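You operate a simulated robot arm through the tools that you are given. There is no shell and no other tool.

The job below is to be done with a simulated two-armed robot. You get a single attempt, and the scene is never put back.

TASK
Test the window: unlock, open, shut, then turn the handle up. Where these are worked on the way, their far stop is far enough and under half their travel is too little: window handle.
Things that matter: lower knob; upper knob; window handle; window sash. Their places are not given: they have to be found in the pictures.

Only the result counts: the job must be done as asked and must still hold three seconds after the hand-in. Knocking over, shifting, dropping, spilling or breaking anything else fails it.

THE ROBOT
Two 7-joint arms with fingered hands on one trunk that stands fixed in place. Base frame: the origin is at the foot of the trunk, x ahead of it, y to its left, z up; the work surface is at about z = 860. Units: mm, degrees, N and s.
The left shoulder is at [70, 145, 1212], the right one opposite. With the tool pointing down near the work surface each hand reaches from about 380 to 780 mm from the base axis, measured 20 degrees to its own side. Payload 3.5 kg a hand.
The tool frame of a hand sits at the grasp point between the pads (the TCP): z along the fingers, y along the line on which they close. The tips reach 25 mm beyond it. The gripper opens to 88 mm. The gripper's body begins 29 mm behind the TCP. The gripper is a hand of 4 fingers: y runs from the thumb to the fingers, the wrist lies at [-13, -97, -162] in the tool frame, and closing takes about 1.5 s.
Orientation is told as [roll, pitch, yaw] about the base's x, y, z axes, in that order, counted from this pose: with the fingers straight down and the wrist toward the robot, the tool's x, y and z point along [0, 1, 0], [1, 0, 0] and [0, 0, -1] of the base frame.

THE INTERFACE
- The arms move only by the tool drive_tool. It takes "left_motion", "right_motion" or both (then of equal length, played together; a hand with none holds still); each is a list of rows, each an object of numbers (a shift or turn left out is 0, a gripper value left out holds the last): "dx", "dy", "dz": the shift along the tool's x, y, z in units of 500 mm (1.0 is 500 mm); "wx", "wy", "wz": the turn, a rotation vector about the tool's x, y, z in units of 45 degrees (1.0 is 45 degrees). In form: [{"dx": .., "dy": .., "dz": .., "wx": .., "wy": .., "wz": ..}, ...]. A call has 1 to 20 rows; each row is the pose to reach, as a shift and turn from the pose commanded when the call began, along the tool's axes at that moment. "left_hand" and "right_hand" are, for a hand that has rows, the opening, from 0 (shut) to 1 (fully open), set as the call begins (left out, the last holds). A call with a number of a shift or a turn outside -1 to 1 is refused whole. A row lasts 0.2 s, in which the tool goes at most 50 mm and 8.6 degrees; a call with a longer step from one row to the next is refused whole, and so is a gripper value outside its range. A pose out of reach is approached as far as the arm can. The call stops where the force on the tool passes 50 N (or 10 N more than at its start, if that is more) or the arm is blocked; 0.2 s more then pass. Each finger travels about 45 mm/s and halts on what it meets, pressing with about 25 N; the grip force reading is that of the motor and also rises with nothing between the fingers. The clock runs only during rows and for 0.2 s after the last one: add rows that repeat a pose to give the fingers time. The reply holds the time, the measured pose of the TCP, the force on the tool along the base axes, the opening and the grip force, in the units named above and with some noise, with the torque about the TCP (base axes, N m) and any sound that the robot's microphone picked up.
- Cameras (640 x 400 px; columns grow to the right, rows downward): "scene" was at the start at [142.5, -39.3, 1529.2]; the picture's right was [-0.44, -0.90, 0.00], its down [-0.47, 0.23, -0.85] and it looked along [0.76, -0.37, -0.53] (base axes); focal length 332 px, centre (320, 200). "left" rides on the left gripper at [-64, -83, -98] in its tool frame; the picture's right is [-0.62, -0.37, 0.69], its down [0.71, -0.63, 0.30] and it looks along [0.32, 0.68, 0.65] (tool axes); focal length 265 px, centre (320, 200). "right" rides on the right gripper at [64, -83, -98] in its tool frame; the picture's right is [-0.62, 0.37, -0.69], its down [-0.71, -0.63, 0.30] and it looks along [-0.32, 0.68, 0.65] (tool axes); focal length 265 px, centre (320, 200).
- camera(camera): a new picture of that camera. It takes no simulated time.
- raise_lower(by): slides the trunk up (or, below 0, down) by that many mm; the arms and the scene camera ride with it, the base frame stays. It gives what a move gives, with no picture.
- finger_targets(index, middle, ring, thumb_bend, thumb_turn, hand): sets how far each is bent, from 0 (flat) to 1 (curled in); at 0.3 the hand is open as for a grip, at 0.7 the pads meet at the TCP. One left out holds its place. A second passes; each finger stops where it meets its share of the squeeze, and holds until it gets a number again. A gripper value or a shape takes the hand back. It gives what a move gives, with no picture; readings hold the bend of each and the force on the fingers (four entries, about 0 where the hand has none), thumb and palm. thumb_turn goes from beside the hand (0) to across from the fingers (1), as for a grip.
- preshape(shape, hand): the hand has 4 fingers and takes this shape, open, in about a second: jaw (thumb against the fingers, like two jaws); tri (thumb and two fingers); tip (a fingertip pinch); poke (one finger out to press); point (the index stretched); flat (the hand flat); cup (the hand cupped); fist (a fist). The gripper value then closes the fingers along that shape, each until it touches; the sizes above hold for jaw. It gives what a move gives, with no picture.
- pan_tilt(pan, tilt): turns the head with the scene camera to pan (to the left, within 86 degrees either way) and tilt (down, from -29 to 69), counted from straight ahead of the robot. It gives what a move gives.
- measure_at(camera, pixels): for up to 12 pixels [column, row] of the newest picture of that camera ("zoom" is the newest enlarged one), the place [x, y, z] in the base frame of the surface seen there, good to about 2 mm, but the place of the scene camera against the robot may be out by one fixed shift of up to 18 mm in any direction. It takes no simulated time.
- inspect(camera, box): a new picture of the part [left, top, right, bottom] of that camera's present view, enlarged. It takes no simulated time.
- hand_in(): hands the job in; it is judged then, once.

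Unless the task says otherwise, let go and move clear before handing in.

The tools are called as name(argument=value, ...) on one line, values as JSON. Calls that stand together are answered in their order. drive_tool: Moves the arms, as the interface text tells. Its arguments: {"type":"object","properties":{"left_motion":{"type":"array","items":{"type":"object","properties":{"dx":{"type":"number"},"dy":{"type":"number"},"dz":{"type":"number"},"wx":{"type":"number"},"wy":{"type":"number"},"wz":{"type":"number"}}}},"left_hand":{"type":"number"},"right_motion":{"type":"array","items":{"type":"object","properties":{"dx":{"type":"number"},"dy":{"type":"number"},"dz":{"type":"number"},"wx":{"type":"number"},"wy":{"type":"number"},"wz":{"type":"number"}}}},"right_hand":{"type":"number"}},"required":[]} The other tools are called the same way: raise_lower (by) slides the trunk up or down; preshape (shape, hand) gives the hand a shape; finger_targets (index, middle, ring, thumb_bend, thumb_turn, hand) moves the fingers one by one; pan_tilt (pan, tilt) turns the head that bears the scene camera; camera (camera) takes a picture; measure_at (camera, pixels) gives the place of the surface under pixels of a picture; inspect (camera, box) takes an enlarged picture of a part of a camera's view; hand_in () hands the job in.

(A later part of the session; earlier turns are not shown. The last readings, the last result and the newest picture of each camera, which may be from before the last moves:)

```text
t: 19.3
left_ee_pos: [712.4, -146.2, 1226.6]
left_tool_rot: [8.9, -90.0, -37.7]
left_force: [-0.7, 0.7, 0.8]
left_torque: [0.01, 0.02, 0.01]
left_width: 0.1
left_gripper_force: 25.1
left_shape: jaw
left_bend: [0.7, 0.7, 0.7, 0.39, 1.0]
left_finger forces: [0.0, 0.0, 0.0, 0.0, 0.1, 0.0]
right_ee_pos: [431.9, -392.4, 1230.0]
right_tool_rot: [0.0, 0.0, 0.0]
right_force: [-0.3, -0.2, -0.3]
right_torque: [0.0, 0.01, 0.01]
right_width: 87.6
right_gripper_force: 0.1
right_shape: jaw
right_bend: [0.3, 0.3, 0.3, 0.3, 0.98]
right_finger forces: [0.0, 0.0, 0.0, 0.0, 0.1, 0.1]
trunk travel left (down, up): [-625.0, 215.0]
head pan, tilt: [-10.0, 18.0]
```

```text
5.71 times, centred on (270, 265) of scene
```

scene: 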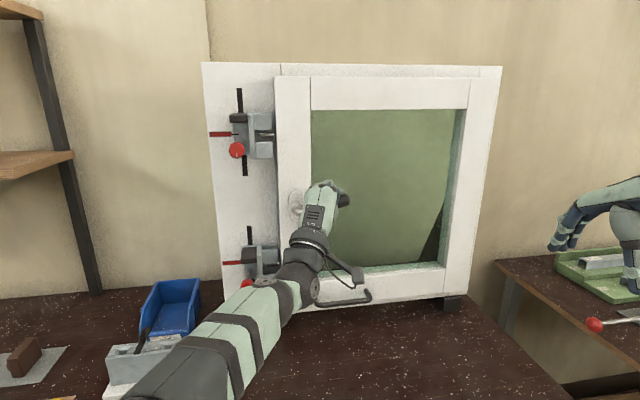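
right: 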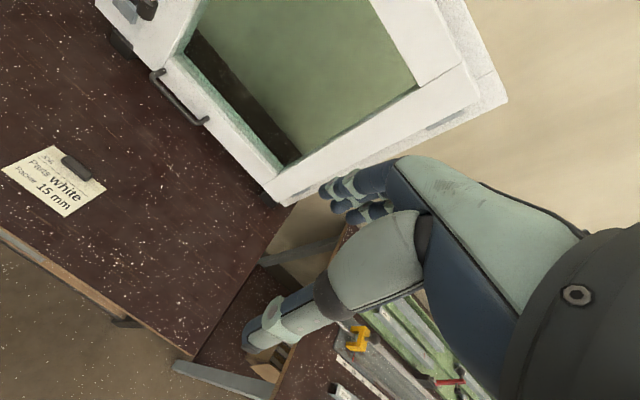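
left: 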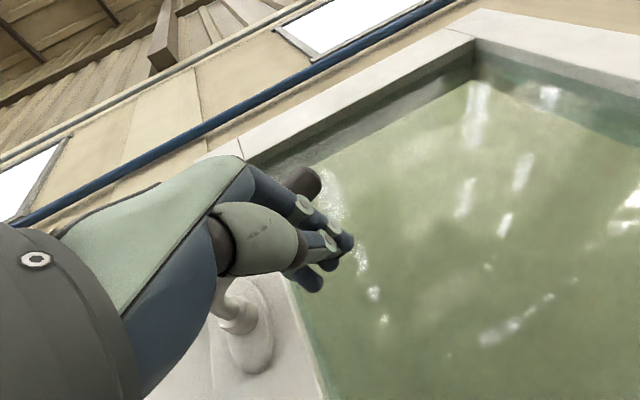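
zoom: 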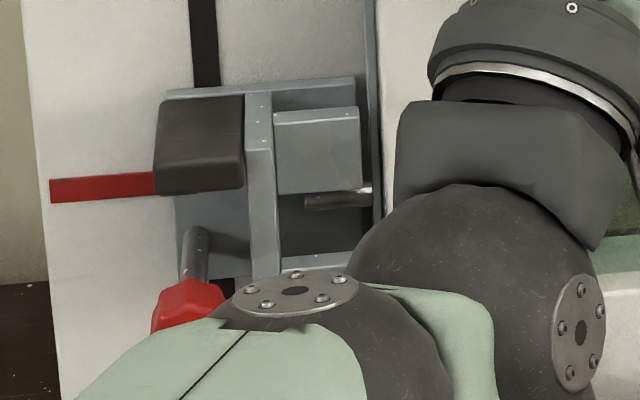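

The pin is now centred in its gap, with the lever at about 108°. I'll retreat the left hand to the left with smaller steps.

drive_tool(left_motion=[{"dy": 0.04}, {"dy": 0.06, "dz": -0.08}, {"dy": 0.06, "dz": -0.16}, {"dy": 0.06, "dz": -0.24, "dx": 0.02}, {"dy": 0.06, "dz": -0.32, "dx": 0.06}, {"dy": 0.06, "dz": -0.4, "dx": 0.1}, {"dy": 0.06, "dz": -0.47, "dx": 0.16}, {"dy": 0.06, "dz": -0.54, "dx": 0.22}, {"dy": 0.06, "dz": -0.61, "dx": 0.28}, {"dy": 0.06, "dz": -0.67, "dx": 0.34}, {"dy": 0.06, "dz": -0.72, "dx": 0.4}])

camera(camera="scene")

camera(camera="right")

```text
t: 21.7
left_ee_pos: [552.2, 146.6, 1326.6]
left_tool_rot: [-138.6, -87.9, 110.2]
left_force: [-0.4, -0.3, 0.3]
left_torque: [0.02, -0.01, -0.02]
left_width: 0.0
left_gripper_force: 24.6
left_shape: jaw
left_bend: [0.7, 0.7, 0.7, 0.4, 1.0]
left_finger forces: [0.0, 0.1, 0.1, 0.1, 0.0, 0.0]
left hand out of reach, approached as far as the arm can: row 7, 8, 9, 10, 11
right_ee_pos: [430.9, -392.8, 1231.0]
right_tool_rot: [0.1, 0.0, 0.0]
right_force: [-0.6, 0.1, 0.6]
right_torque: [-0.04, 0.01, 0.01]
right_width: 87.7
right_gripper_force: 0.1
right_shape: jaw
right_bend: [0.3, 0.3, 0.3, 0.3, 0.98]
right_finger forces: [0.0, 0.0, 0.0, 0.1, 0.1, 0.1]
trunk travel left (down, up): [-625.0, 215.0]
head pan, tilt: [-10.0, 18.0]
```

```text
taken
```

scene: 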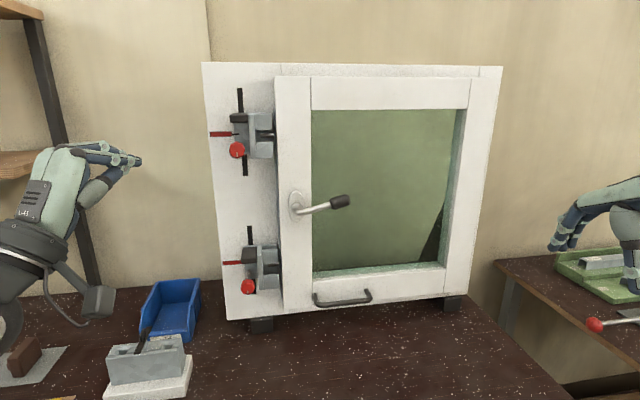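

```text
taken
```

right: 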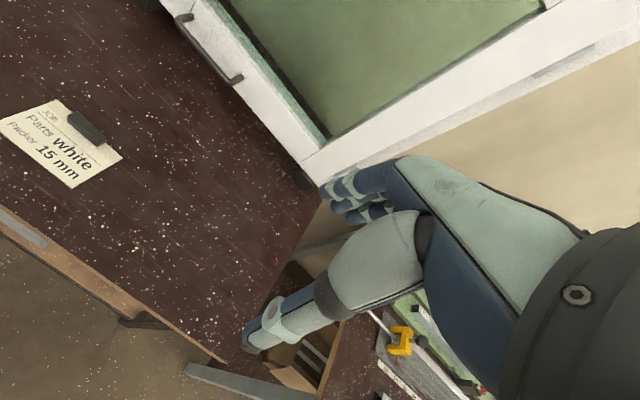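

The left hand is clear and the handle holds at about 108°. Now I'll measure the pull bar and the hinge edge with the right camera.

measure_at(camera="right", pixels=[[180, 17], [195, 42], [210, 60], [225, 77], [238, 78], [190, 15], [205, 45], [220, 60], [260, 110], [310, 165], [300, 182], [430, 120]])

inspect(camera="scene", box=[280, 240, 400, 320])

inspect(camera="scene", box=[400, 50, 520, 320])

```text
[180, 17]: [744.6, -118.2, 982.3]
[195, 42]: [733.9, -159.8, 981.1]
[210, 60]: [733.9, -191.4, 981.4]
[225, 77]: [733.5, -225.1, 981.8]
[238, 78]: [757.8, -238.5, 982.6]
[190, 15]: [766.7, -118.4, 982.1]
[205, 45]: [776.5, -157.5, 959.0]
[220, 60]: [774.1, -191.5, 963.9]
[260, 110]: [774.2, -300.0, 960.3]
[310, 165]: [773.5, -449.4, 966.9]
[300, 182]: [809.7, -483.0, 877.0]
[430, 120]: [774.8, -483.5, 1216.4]
```

```text
5.00 times, centred on (340, 280) of scene
```

zoom: 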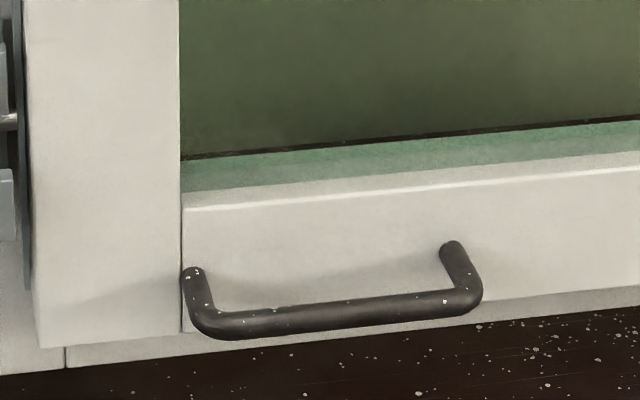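

```text
1.48 times, centred on (460, 185) of scene
```

zoom: 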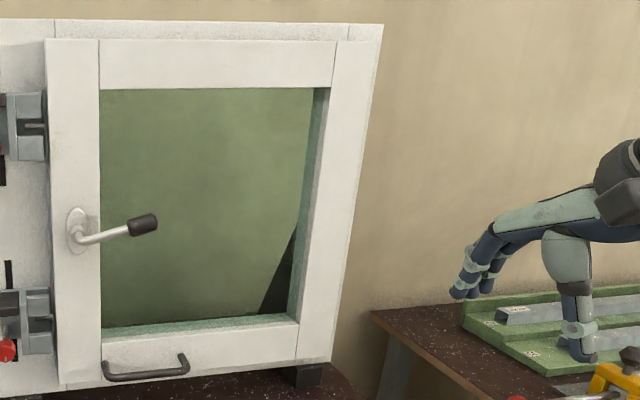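

The bar runs from y −118 to −238 at x≈734, z≈977, about 34 mm in front of the sash face at 774. To plan a hook grasp I need the hand's own shape, so I'll measure the right hand in the scene view.

inspect(camera="scene", box=[530, 150, 640, 300])

pan_tilt(pan=-40, tilt=18)

camera(camera="scene")

```text
2.67 times, centred on (585, 225) of scene
```

zoom: 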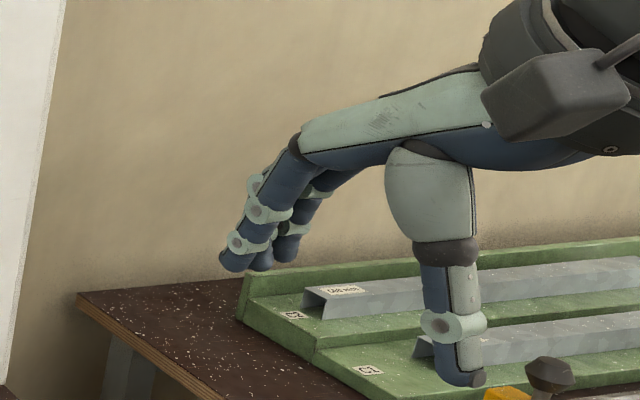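

```text
t: 22.7
left_ee_pos: [553.3, 148.8, 1322.7]
left_tool_rot: [-130.4, -88.2, 102.7]
left_force: [1.2, -0.7, -0.8]
left_torque: [0.02, 0.04, 0.01]
left_width: 0.0
left_gripper_force: 25.0
left_shape: jaw
left_bend: [0.7, 0.7, 0.7, 0.4, 1.0]
left_finger forces: [0.0, 0.1, 0.0, 0.0, 0.0, 0.0]
right_ee_pos: [430.7, -391.9, 1230.7]
right_tool_rot: [0.1, 0.0, 0.1]
right_force: [-0.7, -0.2, 0.6]
right_torque: [0.0, 0.0, 0.01]
right_width: 87.4
right_gripper_force: 0.0
right_shape: jaw
right_bend: [0.3, 0.3, 0.3, 0.3, 0.98]
right_finger forces: [0.0, 0.0, 0.0, 0.1, 0.1, 0.0]
trunk travel left (down, up): [-625.0, 215.0]
head pan, tilt: [-40.0, 18.0]
```

```text
taken
```

scene: 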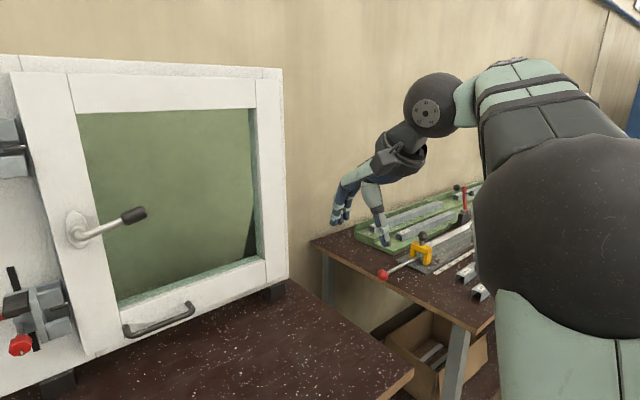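

The scene zoom shows that with the tool pointing down, the fingers can hook behind the bar at a moderate opening. I'll bring the right hand in front of the window, half-open, well above the table and below the lever.

drive_tool(right_motion=[{"dx": 0.05, "dy": 0.04, "dz": 0.05}, {"dx": 0.1, "dy": 0.08, "dz": 0.1}, {"dx": 0.15, "dy": 0.12, "dz": 0.15}, {"dx": 0.2, "dy": 0.16, "dz": 0.2}, {"dx": 0.25, "dy": 0.2, "dz": 0.25}, {"dx": 0.3, "dy": 0.24, "dz": 0.3}, {"dx": 0.35, "dy": 0.28, "dz": 0.34}, {"dx": 0.4, "dy": 0.34, "dz": 0.37}], right_hand=0.42)

pan_tilt(pan=-14, tilt=28)

camera(camera="scene")

camera(camera="right")

```text
t: 24.5
left_ee_pos: [557.9, 149.1, 1317.7]
left_tool_rot: [-113.5, -88.1, 85.9]
left_force: [0.1, -0.4, 0.2]
left_torque: [0.01, -0.03, -0.04]
left_width: 0.0
left_gripper_force: 25.7
left_shape: jaw
left_bend: [0.7, 0.7, 0.7, 0.4, 1.0]
left_finger forces: [0.0, 0.0, 0.0, 0.1, 0.0, 0.0]
right_ee_pos: [600.1, -194.2, 1042.0]
right_tool_rot: [0.0, 0.1, -0.1]
right_force: [-0.4, -0.3, -0.3]
right_torque: [0.02, 0.01, 0.01]
right_width: 37.3
right_gripper_force: 0.1
right_shape: jaw
right_bend: [0.74, 0.48, 0.45, 0.72, 1.0]
right_finger forces: [0.0, 0.0, 0.1, 0.0, 0.1, 0.0]
trunk travel left (down, up): [-625.0, 215.0]
head pan, tilt: [-40.0, 18.0]
```

```text
t: 25.4
left_ee_pos: [554.3, 148.7, 1318.5]
left_tool_rot: [-115.1, -88.1, 87.4]
left_force: [-1.0, -0.3, -0.2]
left_torque: [-0.02, 0.0, 0.01]
left_width: 0.2
left_gripper_force: 25.0
left_shape: jaw
left_bend: [0.7, 0.7, 0.7, 0.4, 1.0]
left_finger forces: [0.0, 0.0, 0.0, 0.1, 0.0, 0.0]
right_ee_pos: [597.4, -196.2, 1044.0]
right_tool_rot: [0.0, 0.1, 0.0]
right_force: [0.1, 0.1, -0.3]
right_torque: [0.02, 0.0, 0.0]
right_width: 37.1
right_gripper_force: 0.0
right_shape: jaw
right_bend: [0.74, 0.48, 0.45, 0.72, 1.0]
right_finger forces: [0.0, 0.0, 0.0, 0.1, 0.1, 0.0]
trunk travel left (down, up): [-625.0, 215.0]
head pan, tilt: [-14.0, 28.0]
```

```text
taken
```

scene: 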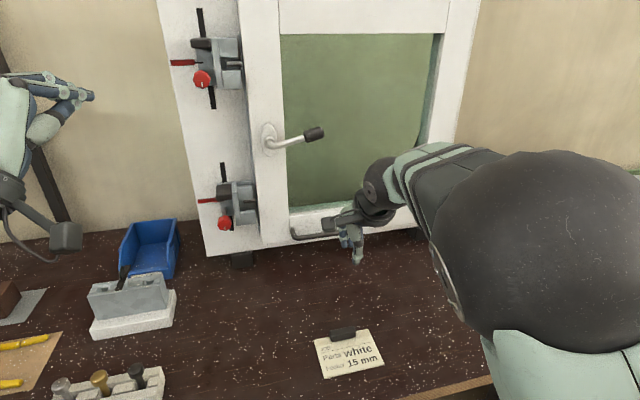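

```text
taken
```

right: 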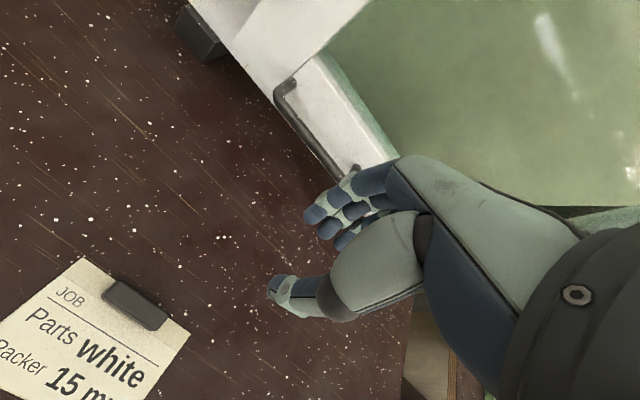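

The right hand is in place at (598,−195,1043), but the bend readings are uneven: index 0.74, the other fingers about 0.47. I'll look at the fingers closely before hooking.

inspect(camera="right", box=[240, 60, 450, 340])

measure_at(camera="right", pixels=[[315, 215], [330, 228], [345, 240], [325, 208], [350, 195], [370, 178], [280, 285], [300, 290], [395, 170], [345, 188], [410, 185], [380, 200]])

inspect(camera="scene", box=[280, 180, 420, 280])

```text
1.43 times, centred on (345, 200) of right
```

zoom: 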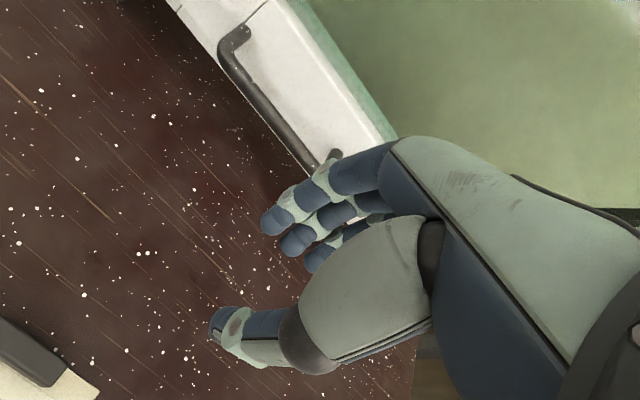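

```text
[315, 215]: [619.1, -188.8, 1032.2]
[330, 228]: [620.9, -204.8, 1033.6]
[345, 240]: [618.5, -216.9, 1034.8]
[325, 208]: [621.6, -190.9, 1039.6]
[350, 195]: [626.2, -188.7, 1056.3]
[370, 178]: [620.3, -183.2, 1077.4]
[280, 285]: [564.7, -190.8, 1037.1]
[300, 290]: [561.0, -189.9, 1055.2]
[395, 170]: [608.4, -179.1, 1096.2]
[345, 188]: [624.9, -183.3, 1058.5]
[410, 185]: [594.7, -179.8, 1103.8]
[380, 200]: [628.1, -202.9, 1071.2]
```

```text
4.00 times, centred on (350, 230) of scene
```

zoom: 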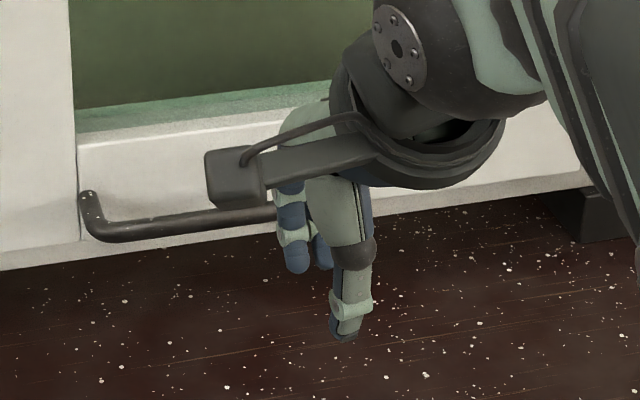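

The fingers occupy roughly TCP+18 to +38 mm ahead, and the tips reach about 12 mm below TCP. I'll move forward so the fingers sit over the gap between bar and sash, still above the bar, then check.

drive_tool(right_motion=[{"dx": 0.01, "dy": 0.06}, {"dx": 0.02, "dy": 0.12}, {"dx": 0.03, "dy": 0.18}, {"dx": 0.03, "dy": 0.23}, {"dx": 0.03, "dy": 0.26}])

camera(camera="right")

inspect(camera="scene", box=[240, 130, 400, 270])

```text
t: 26.6
left_ee_pos: [557.3, 149.1, 1317.7]
left_tool_rot: [-112.8, -88.1, 85.0]
left_force: [0.2, 0.1, 0.1]
left_torque: [0.02, 0.01, -0.01]
left_width: 0.0
left_gripper_force: 25.2
left_shape: jaw
left_bend: [0.7, 0.7, 0.7, 0.4, 1.0]
left_finger forces: [0.0, 0.0, 0.0, 0.0, 0.0, 0.1]
right_ee_pos: [729.4, -179.3, 1043.6]
right_tool_rot: [0.0, 0.1, 0.1]
right_force: [-0.7, 0.2, 1.4]
right_torque: [-0.01, -0.03, 0.0]
right_width: 37.6
right_gripper_force: 0.0
right_shape: jaw
right_bend: [0.74, 0.48, 0.45, 0.72, 1.0]
right_finger forces: [0.1, 0.1, 0.0, 0.0, 0.0, 0.0]
trunk travel left (down, up): [-625.0, 215.0]
head pan, tilt: [-14.0, 28.0]
```

```text
taken
```

right: 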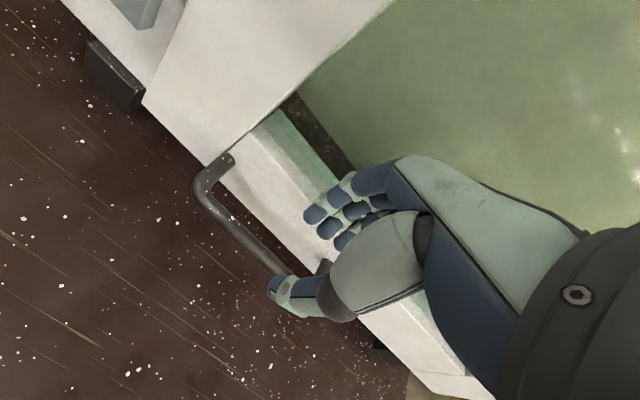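

```text
2.86 times, centred on (320, 200) of scene
```

zoom: 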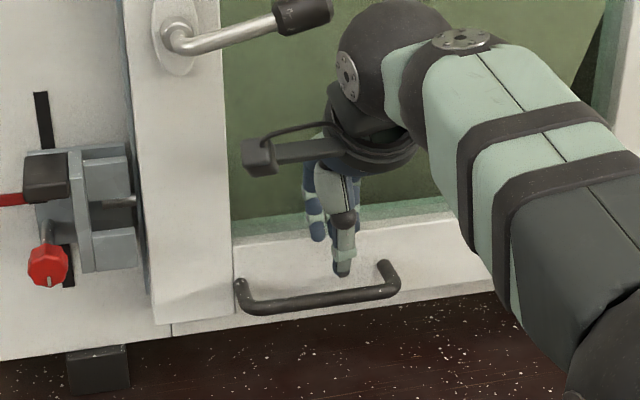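

The fingers hang above the gap behind the bar. I'll check finger and rail positions before descending.

measure_at(camera="right", pixels=[[315, 213], [330, 228], [345, 240], [325, 205], [345, 195], [357, 210], [275, 290], [230, 230], [250, 250], [275, 180], [255, 190], [285, 160]])

inspect(camera="right", box=[180, 90, 400, 340])

```text
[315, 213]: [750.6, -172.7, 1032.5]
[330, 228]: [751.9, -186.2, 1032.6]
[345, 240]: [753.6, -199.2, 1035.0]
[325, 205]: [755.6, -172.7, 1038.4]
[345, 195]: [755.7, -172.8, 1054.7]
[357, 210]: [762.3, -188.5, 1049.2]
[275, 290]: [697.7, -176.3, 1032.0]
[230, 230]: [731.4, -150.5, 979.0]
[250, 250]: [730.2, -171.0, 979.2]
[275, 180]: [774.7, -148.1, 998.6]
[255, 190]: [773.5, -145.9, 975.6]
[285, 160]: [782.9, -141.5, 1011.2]
```

```text
1.60 times, centred on (290, 215) of right
```

zoom: 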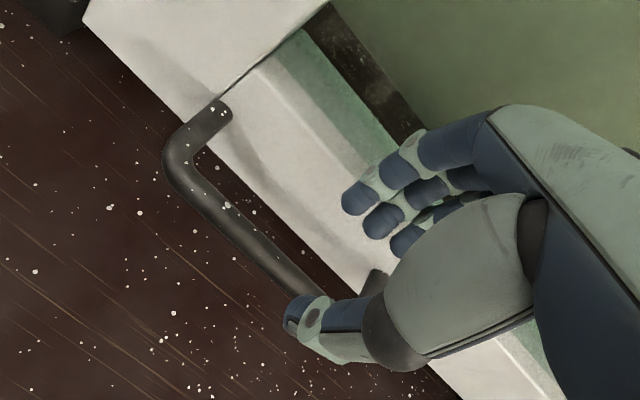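

The fingertips are at x≈745–768, between the bar back (about 738) and the rail (774). I'll descend 70 mm with a slight backward shift.

drive_tool(right_motion=[{"dy": -0.006, "dz": 0.03}, {"dy": -0.006, "dz": 0.06}, {"dy": -0.006, "dz": 0.09}, {"dy": -0.006, "dz": 0.115}, {"dy": -0.006, "dz": 0.14}])

camera(camera="right")

inspect(camera="scene", box=[240, 130, 400, 270])

```text
t: 27.8
left_ee_pos: [554.1, 148.5, 1319.2]
left_tool_rot: [-116.3, -88.1, 88.6]
left_force: [-0.4, -0.2, 0.6]
left_torque: [0.0, 0.0, -0.03]
left_width: 0.2
left_gripper_force: 25.4
left_shape: jaw
left_bend: [0.7, 0.7, 0.7, 0.4, 1.0]
left_finger forces: [0.0, 0.1, 0.0, 0.0, 0.0, 0.0]
right_ee_pos: [724.8, -179.2, 975.5]
right_tool_rot: [-0.1, 0.1, 0.0]
right_force: [-2.4, 0.2, 0.0]
right_torque: [0.04, 0.03, -0.03]
right_width: 35.8
right_gripper_force: 0.0
right_shape: jaw
right_bend: [0.74, 0.5, 0.45, 0.72, 1.0]
right_finger forces: [0.1, 2.7, 0.1, 0.0, 0.1, 0.0]
trunk travel left (down, up): [-625.0, 215.0]
head pan, tilt: [-14.0, 28.0]
```

```text
taken
```

right: 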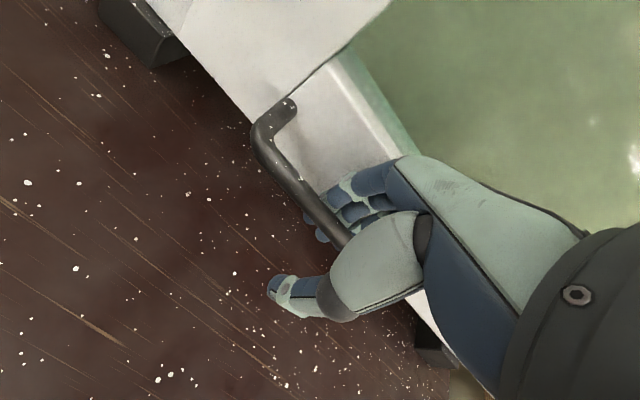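

```text
2.86 times, centred on (320, 200) of scene
```

zoom: 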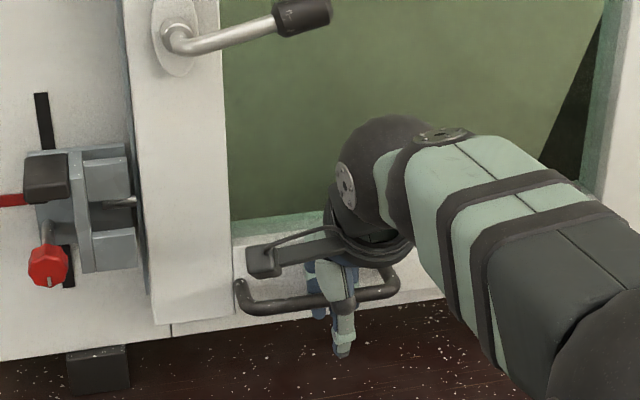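

The fingers are hooked behind the bar. I'll pull the first 10° of the arc about the right-hand hinge, turning the hand with it.

drive_tool(right_motion=[{"dx": -0.006, "dy": -0.026, "wz": -0.055}, {"dx": -0.0154, "dy": -0.053, "wz": -0.111}, {"dx": -0.025, "dy": -0.078, "wz": -0.166}, {"dx": -0.0354, "dy": -0.1042, "wz": -0.222}])

camera(camera="scene")

camera(camera="right")

```text
t: 28.8
left_ee_pos: [554.8, 148.2, 1319.0]
left_tool_rot: [-115.6, -88.2, 87.9]
left_force: [-0.5, 1.5, 0.0]
left_torque: [0.02, 0.01, -0.02]
left_width: 0.0
left_gripper_force: 24.9
left_shape: jaw
left_bend: [0.7, 0.7, 0.7, 0.4, 1.0]
left_finger forces: [0.1, 0.0, 0.0, 0.0, 0.1, 0.0]
right_ee_pos: [676.7, -197.3, 976.4]
right_tool_rot: [0.0, 0.1, 10.1]
right_force: [-0.2, 0.5, 0.7]
right_torque: [-0.02, -0.03, -0.04]
right_width: 37.2
right_gripper_force: 0.0
right_shape: jaw
right_bend: [0.74, 0.48, 0.45, 0.72, 1.0]
right_finger forces: [0.1, 0.0, 0.0, 0.1, 0.0, 0.0]
trunk travel left (down, up): [-625.0, 215.0]
head pan, tilt: [-14.0, 28.0]
```

```text
taken
```

scene: 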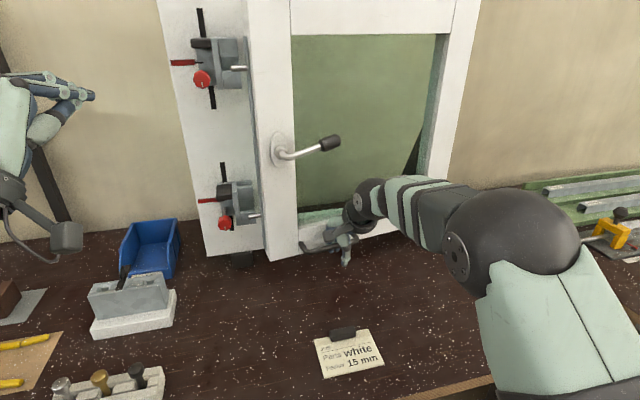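

```text
taken
```

right: 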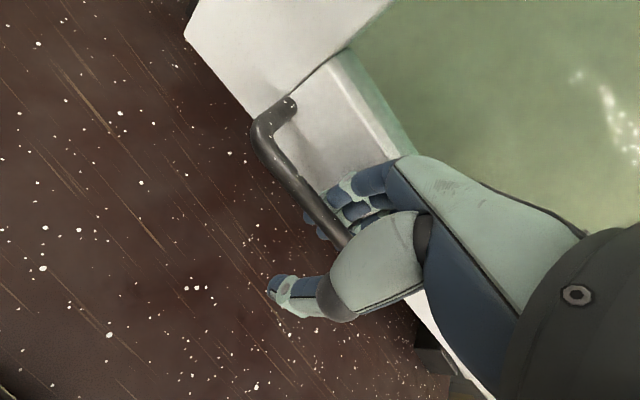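

The sash opens freely, with both pins clear of the keepers. The motion is the same in the tool frame at every angle, so I'll reuse the arc for another 35°.

drive_tool(right_motion=[{"dx": -0.0154, "dy": -0.053, "wz": -0.111}, {"dx": -0.0354, "dy": -0.1042, "wz": -0.222}, {"dx": -0.0598, "dy": -0.1536, "wz": -0.333}, {"dx": -0.0882, "dy": -0.2004, "wz": -0.444}, {"dx": -0.1208, "dy": -0.2448, "wz": -0.556}, {"dx": -0.157, "dy": -0.286, "wz": -0.667}, {"dx": -0.1968, "dy": -0.324, "wz": -0.778}])

camera(camera="scene")

camera(camera="right")

```text
t: 30.4
left_ee_pos: [553.5, 146.8, 1318.4]
left_tool_rot: [-115.8, -88.3, 88.0]
left_force: [0.5, 0.6, -0.6]
left_torque: [-0.01, -0.01, 0.0]
left_width: 0.1
left_gripper_force: 24.7
left_shape: jaw
left_bend: [0.7, 0.7, 0.7, 0.4, 1.0]
left_finger forces: [0.1, 0.0, 0.1, 0.1, 0.0, 0.0]
right_ee_pos: [533.4, -323.5, 976.6]
right_tool_rot: [0.0, -0.1, 45.1]
right_force: [-0.6, 0.2, -0.8]
right_torque: [0.03, 0.0, 0.02]
right_width: 36.6
right_gripper_force: 0.0
right_shape: jaw
right_bend: [0.74, 0.49, 0.45, 0.72, 1.0]
right_finger forces: [0.0, 0.5, 0.0, 0.1, 0.0, 0.1]
trunk travel left (down, up): [-625.0, 215.0]
head pan, tilt: [-14.0, 28.0]
```

```text
taken
```

scene: 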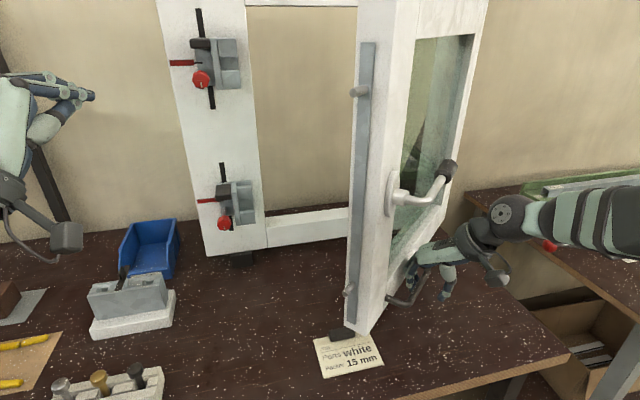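

```text
taken
```

right: 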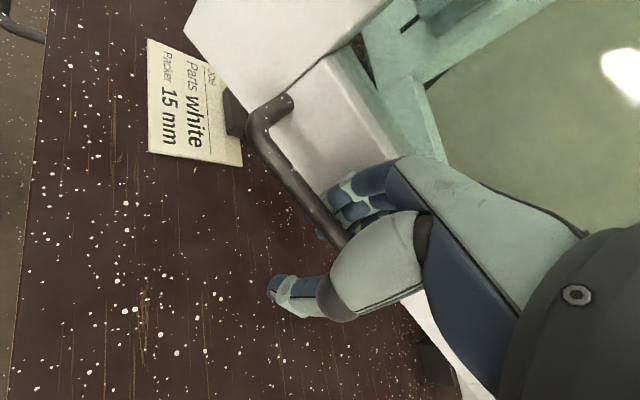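

The sash is open 45° and its bottom edge clears the card on the table. I'll open another 25°.

drive_tool(right_motion=[{"dx": -0.0154, "dy": -0.053, "wz": -0.111}, {"dx": -0.0354, "dy": -0.1042, "wz": -0.222}, {"dx": -0.0598, "dy": -0.1536, "wz": -0.333}, {"dx": -0.0882, "dy": -0.2004, "wz": -0.444}, {"dx": -0.1208, "dy": -0.2448, "wz": -0.556}])

pan_tilt(pan=-25, tilt=28)

camera(camera="scene")

camera(camera="right")

```text
t: 31.6
left_ee_pos: [555.0, 147.4, 1318.2]
left_tool_rot: [-114.0, -88.2, 86.3]
left_force: [0.4, -0.9, 0.1]
left_torque: [0.01, 0.01, 0.01]
left_width: 0.0
left_gripper_force: 24.9
left_shape: jaw
left_bend: [0.7, 0.7, 0.7, 0.4, 1.0]
left_finger forces: [0.0, 0.0, 0.0, 0.0, 0.0, 0.0]
right_ee_pos: [488.2, -451.4, 971.1]
right_tool_rot: [0.2, -0.1, 70.0]
right_force: [-0.3, -0.2, -1.0]
right_torque: [0.0, -0.01, -0.03]
right_width: 36.7
right_gripper_force: 0.1
right_shape: jaw
right_bend: [0.74, 0.49, 0.45, 0.72, 1.0]
right_finger forces: [0.0, 1.0, 0.0, 0.0, 0.0, 0.0]
trunk travel left (down, up): [-625.0, 215.0]
head pan, tilt: [-14.0, 28.0]
```

```text
t: 32.3
left_ee_pos: [555.6, 149.9, 1318.3]
left_tool_rot: [-114.4, -88.1, 86.7]
left_force: [0.0, -0.2, -0.4]
left_torque: [-0.03, 0.03, -0.02]
left_width: 0.2
left_gripper_force: 25.1
left_shape: jaw
left_bend: [0.7, 0.7, 0.7, 0.4, 1.0]
left_finger forces: [0.0, 0.0, 0.0, 0.0, 0.0, 0.1]
right_ee_pos: [489.1, -448.5, 972.6]
right_tool_rot: [0.1, -0.1, 70.0]
right_force: [0.8, -0.2, 0.9]
right_torque: [0.01, -0.02, -0.01]
right_width: 37.4
right_gripper_force: 0.0
right_shape: jaw
right_bend: [0.74, 0.48, 0.45, 0.72, 1.0]
right_finger forces: [0.1, 0.0, 0.1, 0.0, 0.1, 0.0]
trunk travel left (down, up): [-625.0, 215.0]
head pan, tilt: [-25.0, 28.0]
```

```text
taken
```

scene: 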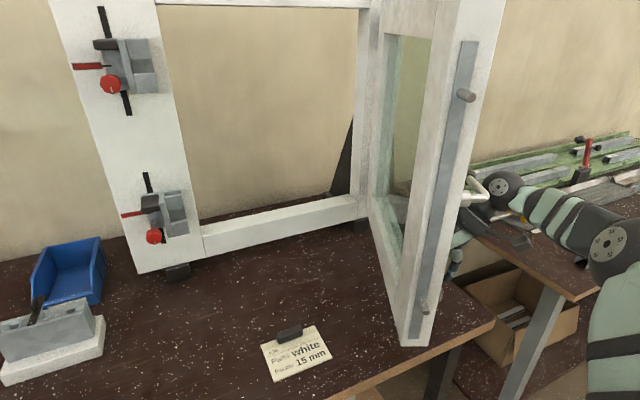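

```text
taken
```

right: 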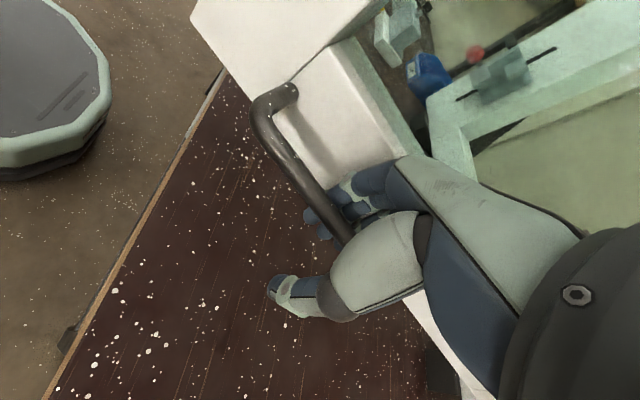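

The window is open about 70°. Now I'll shut it by driving the same arc backwards, pushing with the back of the hooked fingers, 40° first.

drive_tool(right_motion=[{"dx": 0.0108, "dy": 0.0538, "wz": 0.111}, {"dx": 0.0168, "dy": 0.1084, "wz": 0.222}, {"dx": 0.018, "dy": 0.1634, "wz": 0.333}, {"dx": 0.0146, "dy": 0.2182, "wz": 0.444}, {"dx": 0.0062, "dy": 0.2726, "wz": 0.556}, {"dx": -0.0068, "dy": 0.326, "wz": 0.667}, {"dx": -0.0244, "dy": 0.378, "wz": 0.778}, {"dx": -0.0466, "dy": 0.4284, "wz": 0.889}])

camera(camera="scene")

camera(camera="right")

```text
t: 34.1
left_ee_pos: [556.9, 151.0, 1317.5]
left_tool_rot: [-113.2, -88.2, 85.6]
left_force: [-0.7, 0.3, -0.3]
left_torque: [-0.02, 0.01, -0.01]
left_width: 0.0
left_gripper_force: 24.9
left_shape: jaw
left_bend: [0.7, 0.7, 0.7, 0.4, 1.0]
left_finger forces: [0.0, 0.1, 0.0, 0.1, 0.1, 0.1]
right_ee_pos: [585.1, -255.4, 975.6]
right_tool_rot: [0.0, 0.1, 30.0]
right_force: [0.2, 1.2, -0.2]
right_torque: [-0.02, -0.01, 0.01]
right_width: 37.9
right_gripper_force: 0.0
right_shape: jaw
right_bend: [0.74, 0.48, 0.45, 0.72, 1.0]
right_finger forces: [1.6, 0.0, 0.0, 0.1, 0.1, 0.0]
trunk travel left (down, up): [-625.0, 215.0]
head pan, tilt: [-25.0, 28.0]
```

```text
taken
```

scene: 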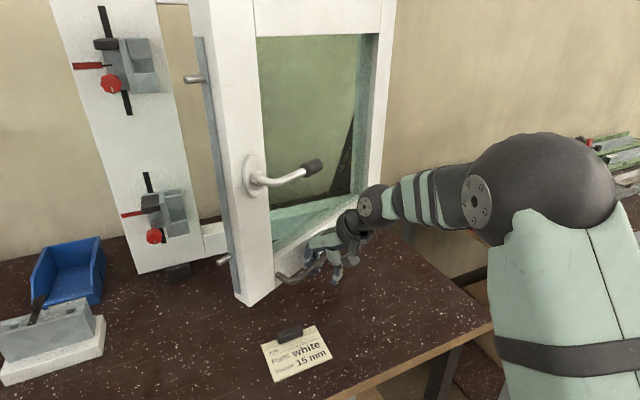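

```text
taken
```

right: 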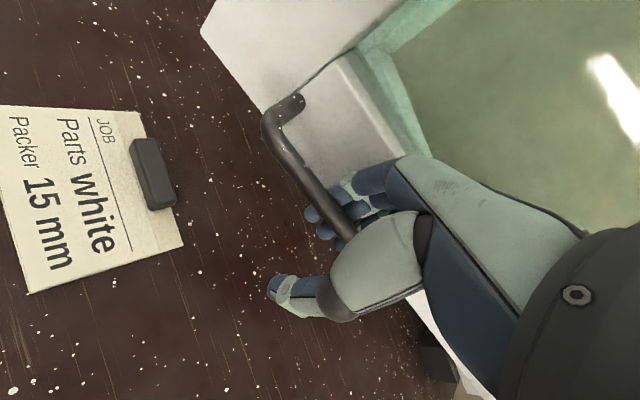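

The sash is following the hand back. I'll close another 25°, leaving about 5°, then check the pins against the gaps.

drive_tool(right_motion=[{"dx": 0.0108, "dy": 0.0538, "wz": 0.111}, {"dx": 0.0168, "dy": 0.1084, "wz": 0.222}, {"dx": 0.018, "dy": 0.1634, "wz": 0.333}, {"dx": 0.0146, "dy": 0.2182, "wz": 0.444}, {"dx": 0.0062, "dy": 0.2726, "wz": 0.556}])

inspect(camera="scene", box=[60, 0, 380, 280])

camera(camera="right")

```text
t: 35.3
left_ee_pos: [558.3, 149.2, 1317.3]
left_tool_rot: [-111.2, -88.2, 83.4]
left_force: [0.1, -0.1, -0.2]
left_torque: [0.02, 0.0, -0.02]
left_width: 0.2
left_gripper_force: 24.7
left_shape: jaw
left_bend: [0.7, 0.7, 0.7, 0.4, 1.0]
left_finger forces: [0.0, 0.0, 0.0, 0.1, 0.0, 0.0]
right_ee_pos: [702.0, -185.1, 974.8]
right_tool_rot: [0.0, 0.0, 4.9]
right_force: [1.5, 0.7, -0.1]
right_torque: [-0.02, -0.01, -0.01]
right_width: 38.7
right_gripper_force: 0.1
right_shape: jaw
right_bend: [0.74, 0.48, 0.45, 0.72, 1.0]
right_finger forces: [1.9, 0.0, 0.0, 0.1, 0.0, 0.0]
trunk travel left (down, up): [-625.0, 215.0]
head pan, tilt: [-25.0, 28.0]
```

```text
1.43 times, centred on (220, 140) of scene
```

zoom: 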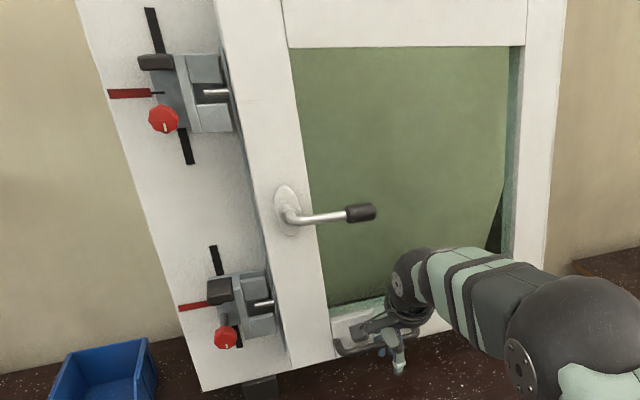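

```text
taken
```

right: 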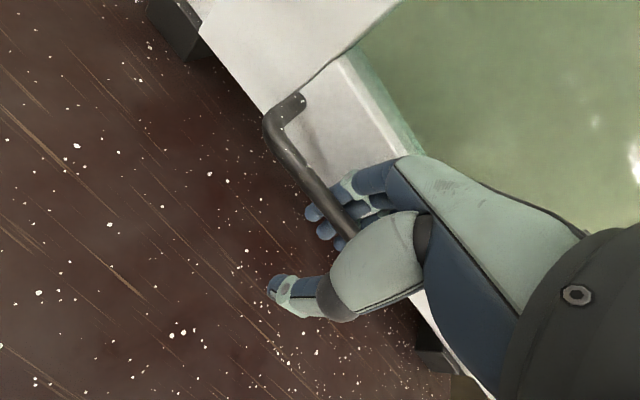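

The pins are lined up with both gaps. I'll push the last 5° plus a little extra, slowly, until the sash seats.

drive_tool(right_motion=[{"dx": 0.004, "dy": 0.02, "wz": 0.04}, {"dx": 0.008, "dy": 0.04, "wz": 0.08}, {"dx": 0.0108, "dy": 0.0538, "wz": 0.111}, {"dx": 0.0108, "dy": 0.06, "wz": 0.111}, {"dx": 0.0108, "dy": 0.066, "wz": 0.111}, {"dx": 0.0108, "dy": 0.072, "wz": 0.111}, {"dx": 0.0108, "dy": 0.078, "wz": 0.111}])

inspect(camera="scene", box=[60, 0, 380, 280])

measure_at(camera="zoom", pixels=[[260, 100], [300, 300], [270, 240], [180, 250], [430, 20], [545, 150], [290, 195], [360, 212]])

```text
t: 36.9
left_ee_pos: [547.7, 147.1, 1322.1]
left_tool_rot: [-126.0, -88.2, 98.2]
left_force: [0.0, 0.1, 0.4]
left_torque: [0.01, 0.02, -0.03]
left_width: 0.0
left_gripper_force: 24.8
left_shape: jaw
left_bend: [0.7, 0.7, 0.7, 0.4, 1.0]
left_finger forces: [0.0, 0.0, 0.0, 0.1, 0.0, 0.0]
right_ee_pos: [731.3, -178.4, 978.5]
right_tool_rot: [0.0, -0.1, 0.0]
right_force: [-32.3, -2.7, -3.2]
right_torque: [0.05, -0.28, -0.66]
right_width: 32.3
right_gripper_force: 0.1
right_shape: jaw
right_bend: [0.74, 0.61, 0.52, 0.72, 1.0]
right_finger forces: [0.0, 18.7, 14.1, 0.0, 0.0, 0.0]
trunk travel left (down, up): [-625.0, 215.0]
head pan, tilt: [-25.0, 28.0]
```

```text
1.43 times, centred on (220, 140) of scene
```

zoom: 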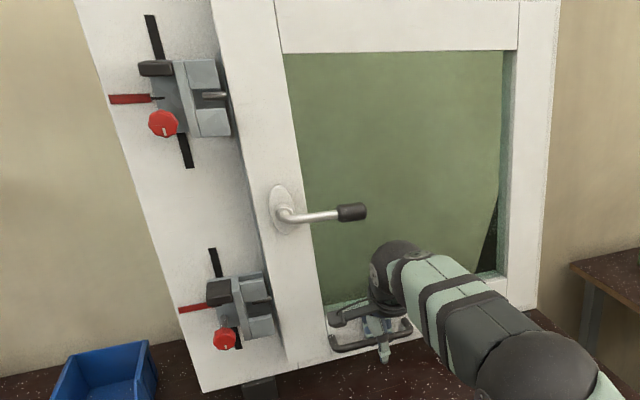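

```text
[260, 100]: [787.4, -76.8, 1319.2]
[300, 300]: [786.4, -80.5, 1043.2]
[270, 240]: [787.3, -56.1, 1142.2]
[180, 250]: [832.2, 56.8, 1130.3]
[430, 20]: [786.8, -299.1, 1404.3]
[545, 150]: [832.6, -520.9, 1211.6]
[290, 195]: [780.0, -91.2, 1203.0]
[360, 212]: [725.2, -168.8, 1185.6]
```

The sash face reads x≈787 in scene coordinates, the same as when shut at the start, so it is seated under a 32 N push. I'll relax the push, lift the fingers out from behind the bar and retreat.

drive_tool(right_motion=[{"dy": -0.006}, {"dy": -0.012}, {"dy": -0.012, "dz": -0.04}, {"dy": -0.012, "dz": -0.08}, {"dy": -0.012, "dz": -0.12}, {"dy": -0.012, "dz": -0.14}])

inspect(camera="scene", box=[60, 0, 380, 280])

```text
t: 38.3
left_ee_pos: [555.9, 149.6, 1319.1]
left_tool_rot: [-115.6, -88.1, 87.9]
left_force: [-0.3, 0.1, 0.0]
left_torque: [0.03, 0.02, -0.01]
left_width: 0.0
left_gripper_force: 24.5
left_shape: jaw
left_bend: [0.7, 0.7, 0.7, 0.4, 1.0]
left_finger forces: [0.1, 0.0, 0.1, 0.0, 0.0, 0.0]
right_ee_pos: [731.6, -175.5, 1047.5]
right_tool_rot: [0.0, -0.1, 0.0]
right_force: [-0.1, 0.6, -0.1]
right_torque: [-0.03, 0.0, 0.0]
right_width: 37.3
right_gripper_force: 0.0
right_shape: jaw
right_bend: [0.74, 0.48, 0.45, 0.72, 1.0]
right_finger forces: [0.1, 0.1, 0.0, 0.1, 0.0, 0.0]
trunk travel left (down, up): [-625.0, 215.0]
head pan, tilt: [-25.0, 28.0]
```

```text
1.43 times, centred on (220, 140) of scene
```

zoom: 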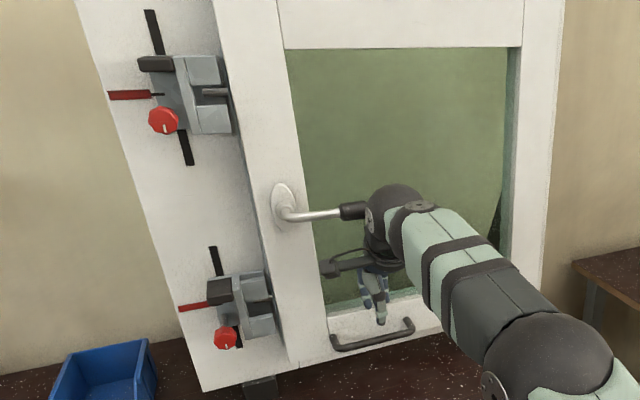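

The fingers are clear of the bar. I'll pull the right hand straight back and then off to the right.

drive_tool(right_motion=[{"dy": -0.06}, {"dy": -0.13}, {"dy": -0.2}, {"dy": -0.27}, {"dx": -0.06, "dy": -0.33}, {"dx": -0.12, "dy": -0.38}, {"dx": -0.19, "dy": -0.43}, {"dx": -0.26, "dy": -0.46}, {"dx": -0.33, "dy": -0.48}, {"dx": -0.4, "dy": -0.5}])

pan_tilt(pan=-10, tilt=18)

camera(camera="scene")

inspect(camera="scene", box=[220, 90, 380, 300])

measure_at(camera="zoom", pixels=[[390, 210], [370, 215], [350, 220], [330, 226], [310, 205], [300, 100], [310, 380], [450, 20], [620, 200], [268, 87]])

inspect(camera="scene", box=[240, 100, 290, 170])

inspect(camera="scene", box=[240, 230, 300, 300])

```text
t: 40.5
left_ee_pos: [554.4, 148.1, 1318.4]
left_tool_rot: [-115.3, -88.2, 87.6]
left_force: [-0.2, -0.2, 0.6]
left_torque: [-0.01, -0.01, 0.02]
left_width: 0.0
left_gripper_force: 24.7
left_shape: jaw
left_bend: [0.7, 0.7, 0.7, 0.4, 1.0]
left_finger forces: [0.0, 0.0, 0.1, 0.0, 0.1, 0.0]
right_ee_pos: [481.7, -377.7, 1046.4]
right_tool_rot: [0.1, -0.1, 0.1]
right_force: [0.2, -0.6, -0.8]
right_torque: [0.05, -0.03, -0.01]
right_width: 37.3
right_gripper_force: 0.0
right_shape: jaw
right_bend: [0.74, 0.48, 0.45, 0.72, 1.0]
right_finger forces: [0.1, 0.1, 0.0, 0.0, 0.0, 0.0]
trunk travel left (down, up): [-625.0, 215.0]
head pan, tilt: [-25.0, 28.0]
```

```text
t: 41.3
left_ee_pos: [557.4, 149.0, 1318.2]
left_tool_rot: [-114.1, -88.2, 86.3]
left_force: [-1.1, 0.4, 0.2]
left_torque: [0.01, -0.04, 0.0]
left_width: 0.0
left_gripper_force: 25.4
left_shape: jaw
left_bend: [0.7, 0.7, 0.7, 0.4, 1.0]
left_finger forces: [0.0, 0.0, 0.0, 0.0, 0.0, 0.0]
right_ee_pos: [483.1, -375.6, 1046.2]
right_tool_rot: [0.0, 0.0, 0.1]
right_force: [0.4, -0.4, 0.0]
right_torque: [0.03, 0.02, -0.01]
right_width: 37.1
right_gripper_force: 0.1
right_shape: jaw
right_bend: [0.74, 0.48, 0.45, 0.72, 1.0]
right_finger forces: [0.0, 0.0, 0.1, 0.0, 0.1, 0.1]
trunk travel left (down, up): [-625.0, 215.0]
head pan, tilt: [-10.0, 18.0]
```

```text
taken
```

scene: 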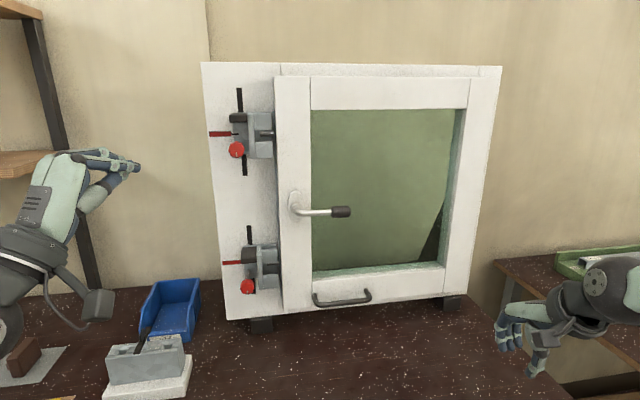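

```text
1.90 times, centred on (300, 195) of scene
```

zoom: 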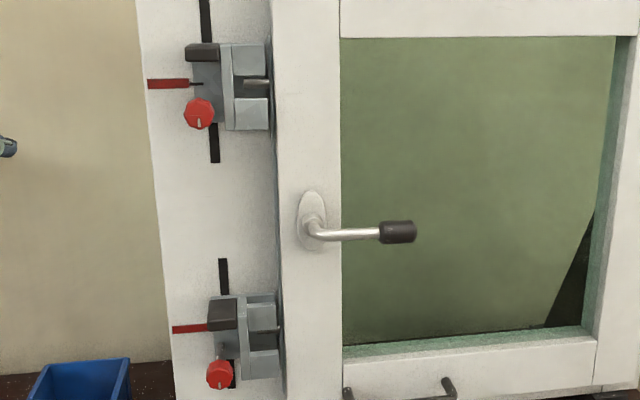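

```text
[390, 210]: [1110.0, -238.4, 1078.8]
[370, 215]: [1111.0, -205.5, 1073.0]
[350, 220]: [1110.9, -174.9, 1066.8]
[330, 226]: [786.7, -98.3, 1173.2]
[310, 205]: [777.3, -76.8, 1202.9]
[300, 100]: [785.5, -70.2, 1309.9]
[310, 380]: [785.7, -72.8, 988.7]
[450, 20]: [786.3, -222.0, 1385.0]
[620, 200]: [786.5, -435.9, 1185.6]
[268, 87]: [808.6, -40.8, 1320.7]
```

```text
5.71 times, centred on (265, 135) of scene
```

zoom: 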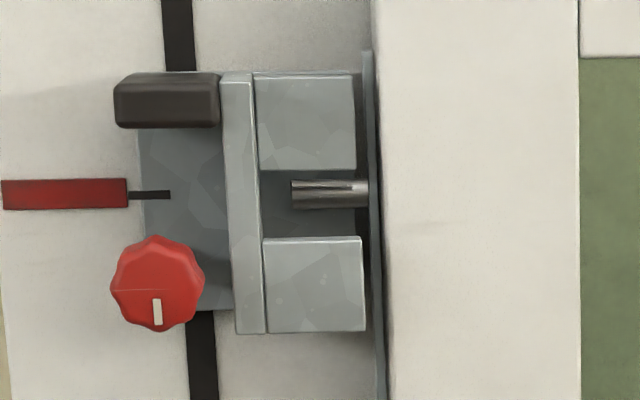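

```text
5.71 times, centred on (270, 265) of scene
```

zoom: 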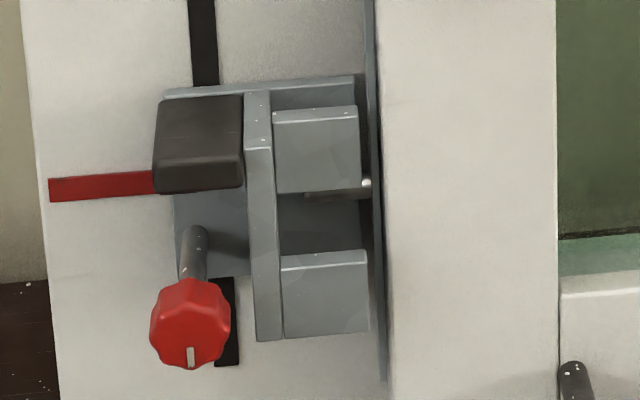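

The lever has settled at exactly horizontal, which looks like a detent. The sash is shut and both pins sit in their gaps. Next I'll bring the left hand to a staging point below the lever and then push it up.

drive_tool(left_motion=[{"dx": -0.045, "dy": -0.036, "dz": 0.046}, {"dx": -0.09, "dy": -0.072, "dz": 0.092}, {"dx": -0.135, "dy": -0.11, "dz": 0.14}, {"dx": -0.18, "dy": -0.15, "dz": 0.19}, {"dx": -0.23, "dy": -0.19, "dz": 0.24}, {"dx": -0.28, "dy": -0.23, "dz": 0.29}, {"dx": -0.33, "dy": -0.27, "dz": 0.34}, {"dx": -0.38, "dy": -0.31, "dz": 0.39}], left_hand=0)

camera(camera="scene")

```text
t: 43.1
left_ee_pos: [630.1, -128.2, 1160.6]
left_tool_rot: [7.5, -90.0, -36.3]
left_force: [-0.8, -0.3, -0.5]
left_torque: [0.02, 0.0, -0.03]
left_width: 0.2
left_gripper_force: 25.3
left_shape: jaw
left_bend: [0.7, 0.7, 0.7, 0.4, 1.0]
left_finger forces: [0.0, 0.0, 0.1, 0.0, 0.0, 0.0]
right_ee_pos: [483.3, -376.6, 1045.2]
right_tool_rot: [0.1, 0.1, 0.1]
right_force: [-0.6, -0.1, 0.1]
right_torque: [0.0, 0.01, 0.0]
right_width: 37.1
right_gripper_force: 0.1
right_shape: jaw
right_bend: [0.74, 0.48, 0.45, 0.72, 1.0]
right_finger forces: [0.0, 0.0, 0.1, 0.0, 0.0, 0.0]
trunk travel left (down, up): [-625.0, 215.0]
head pan, tilt: [-10.0, 18.0]
```

```text
taken
```

scene: 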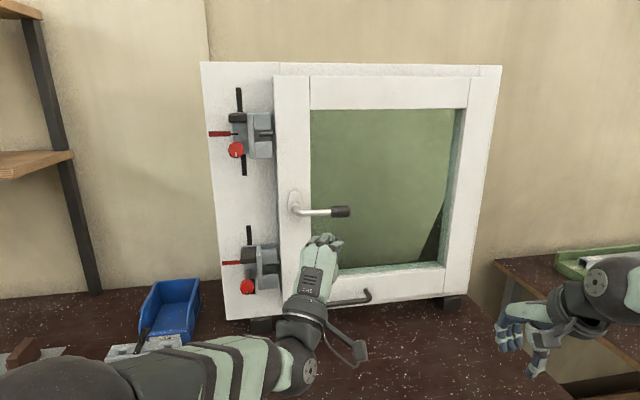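

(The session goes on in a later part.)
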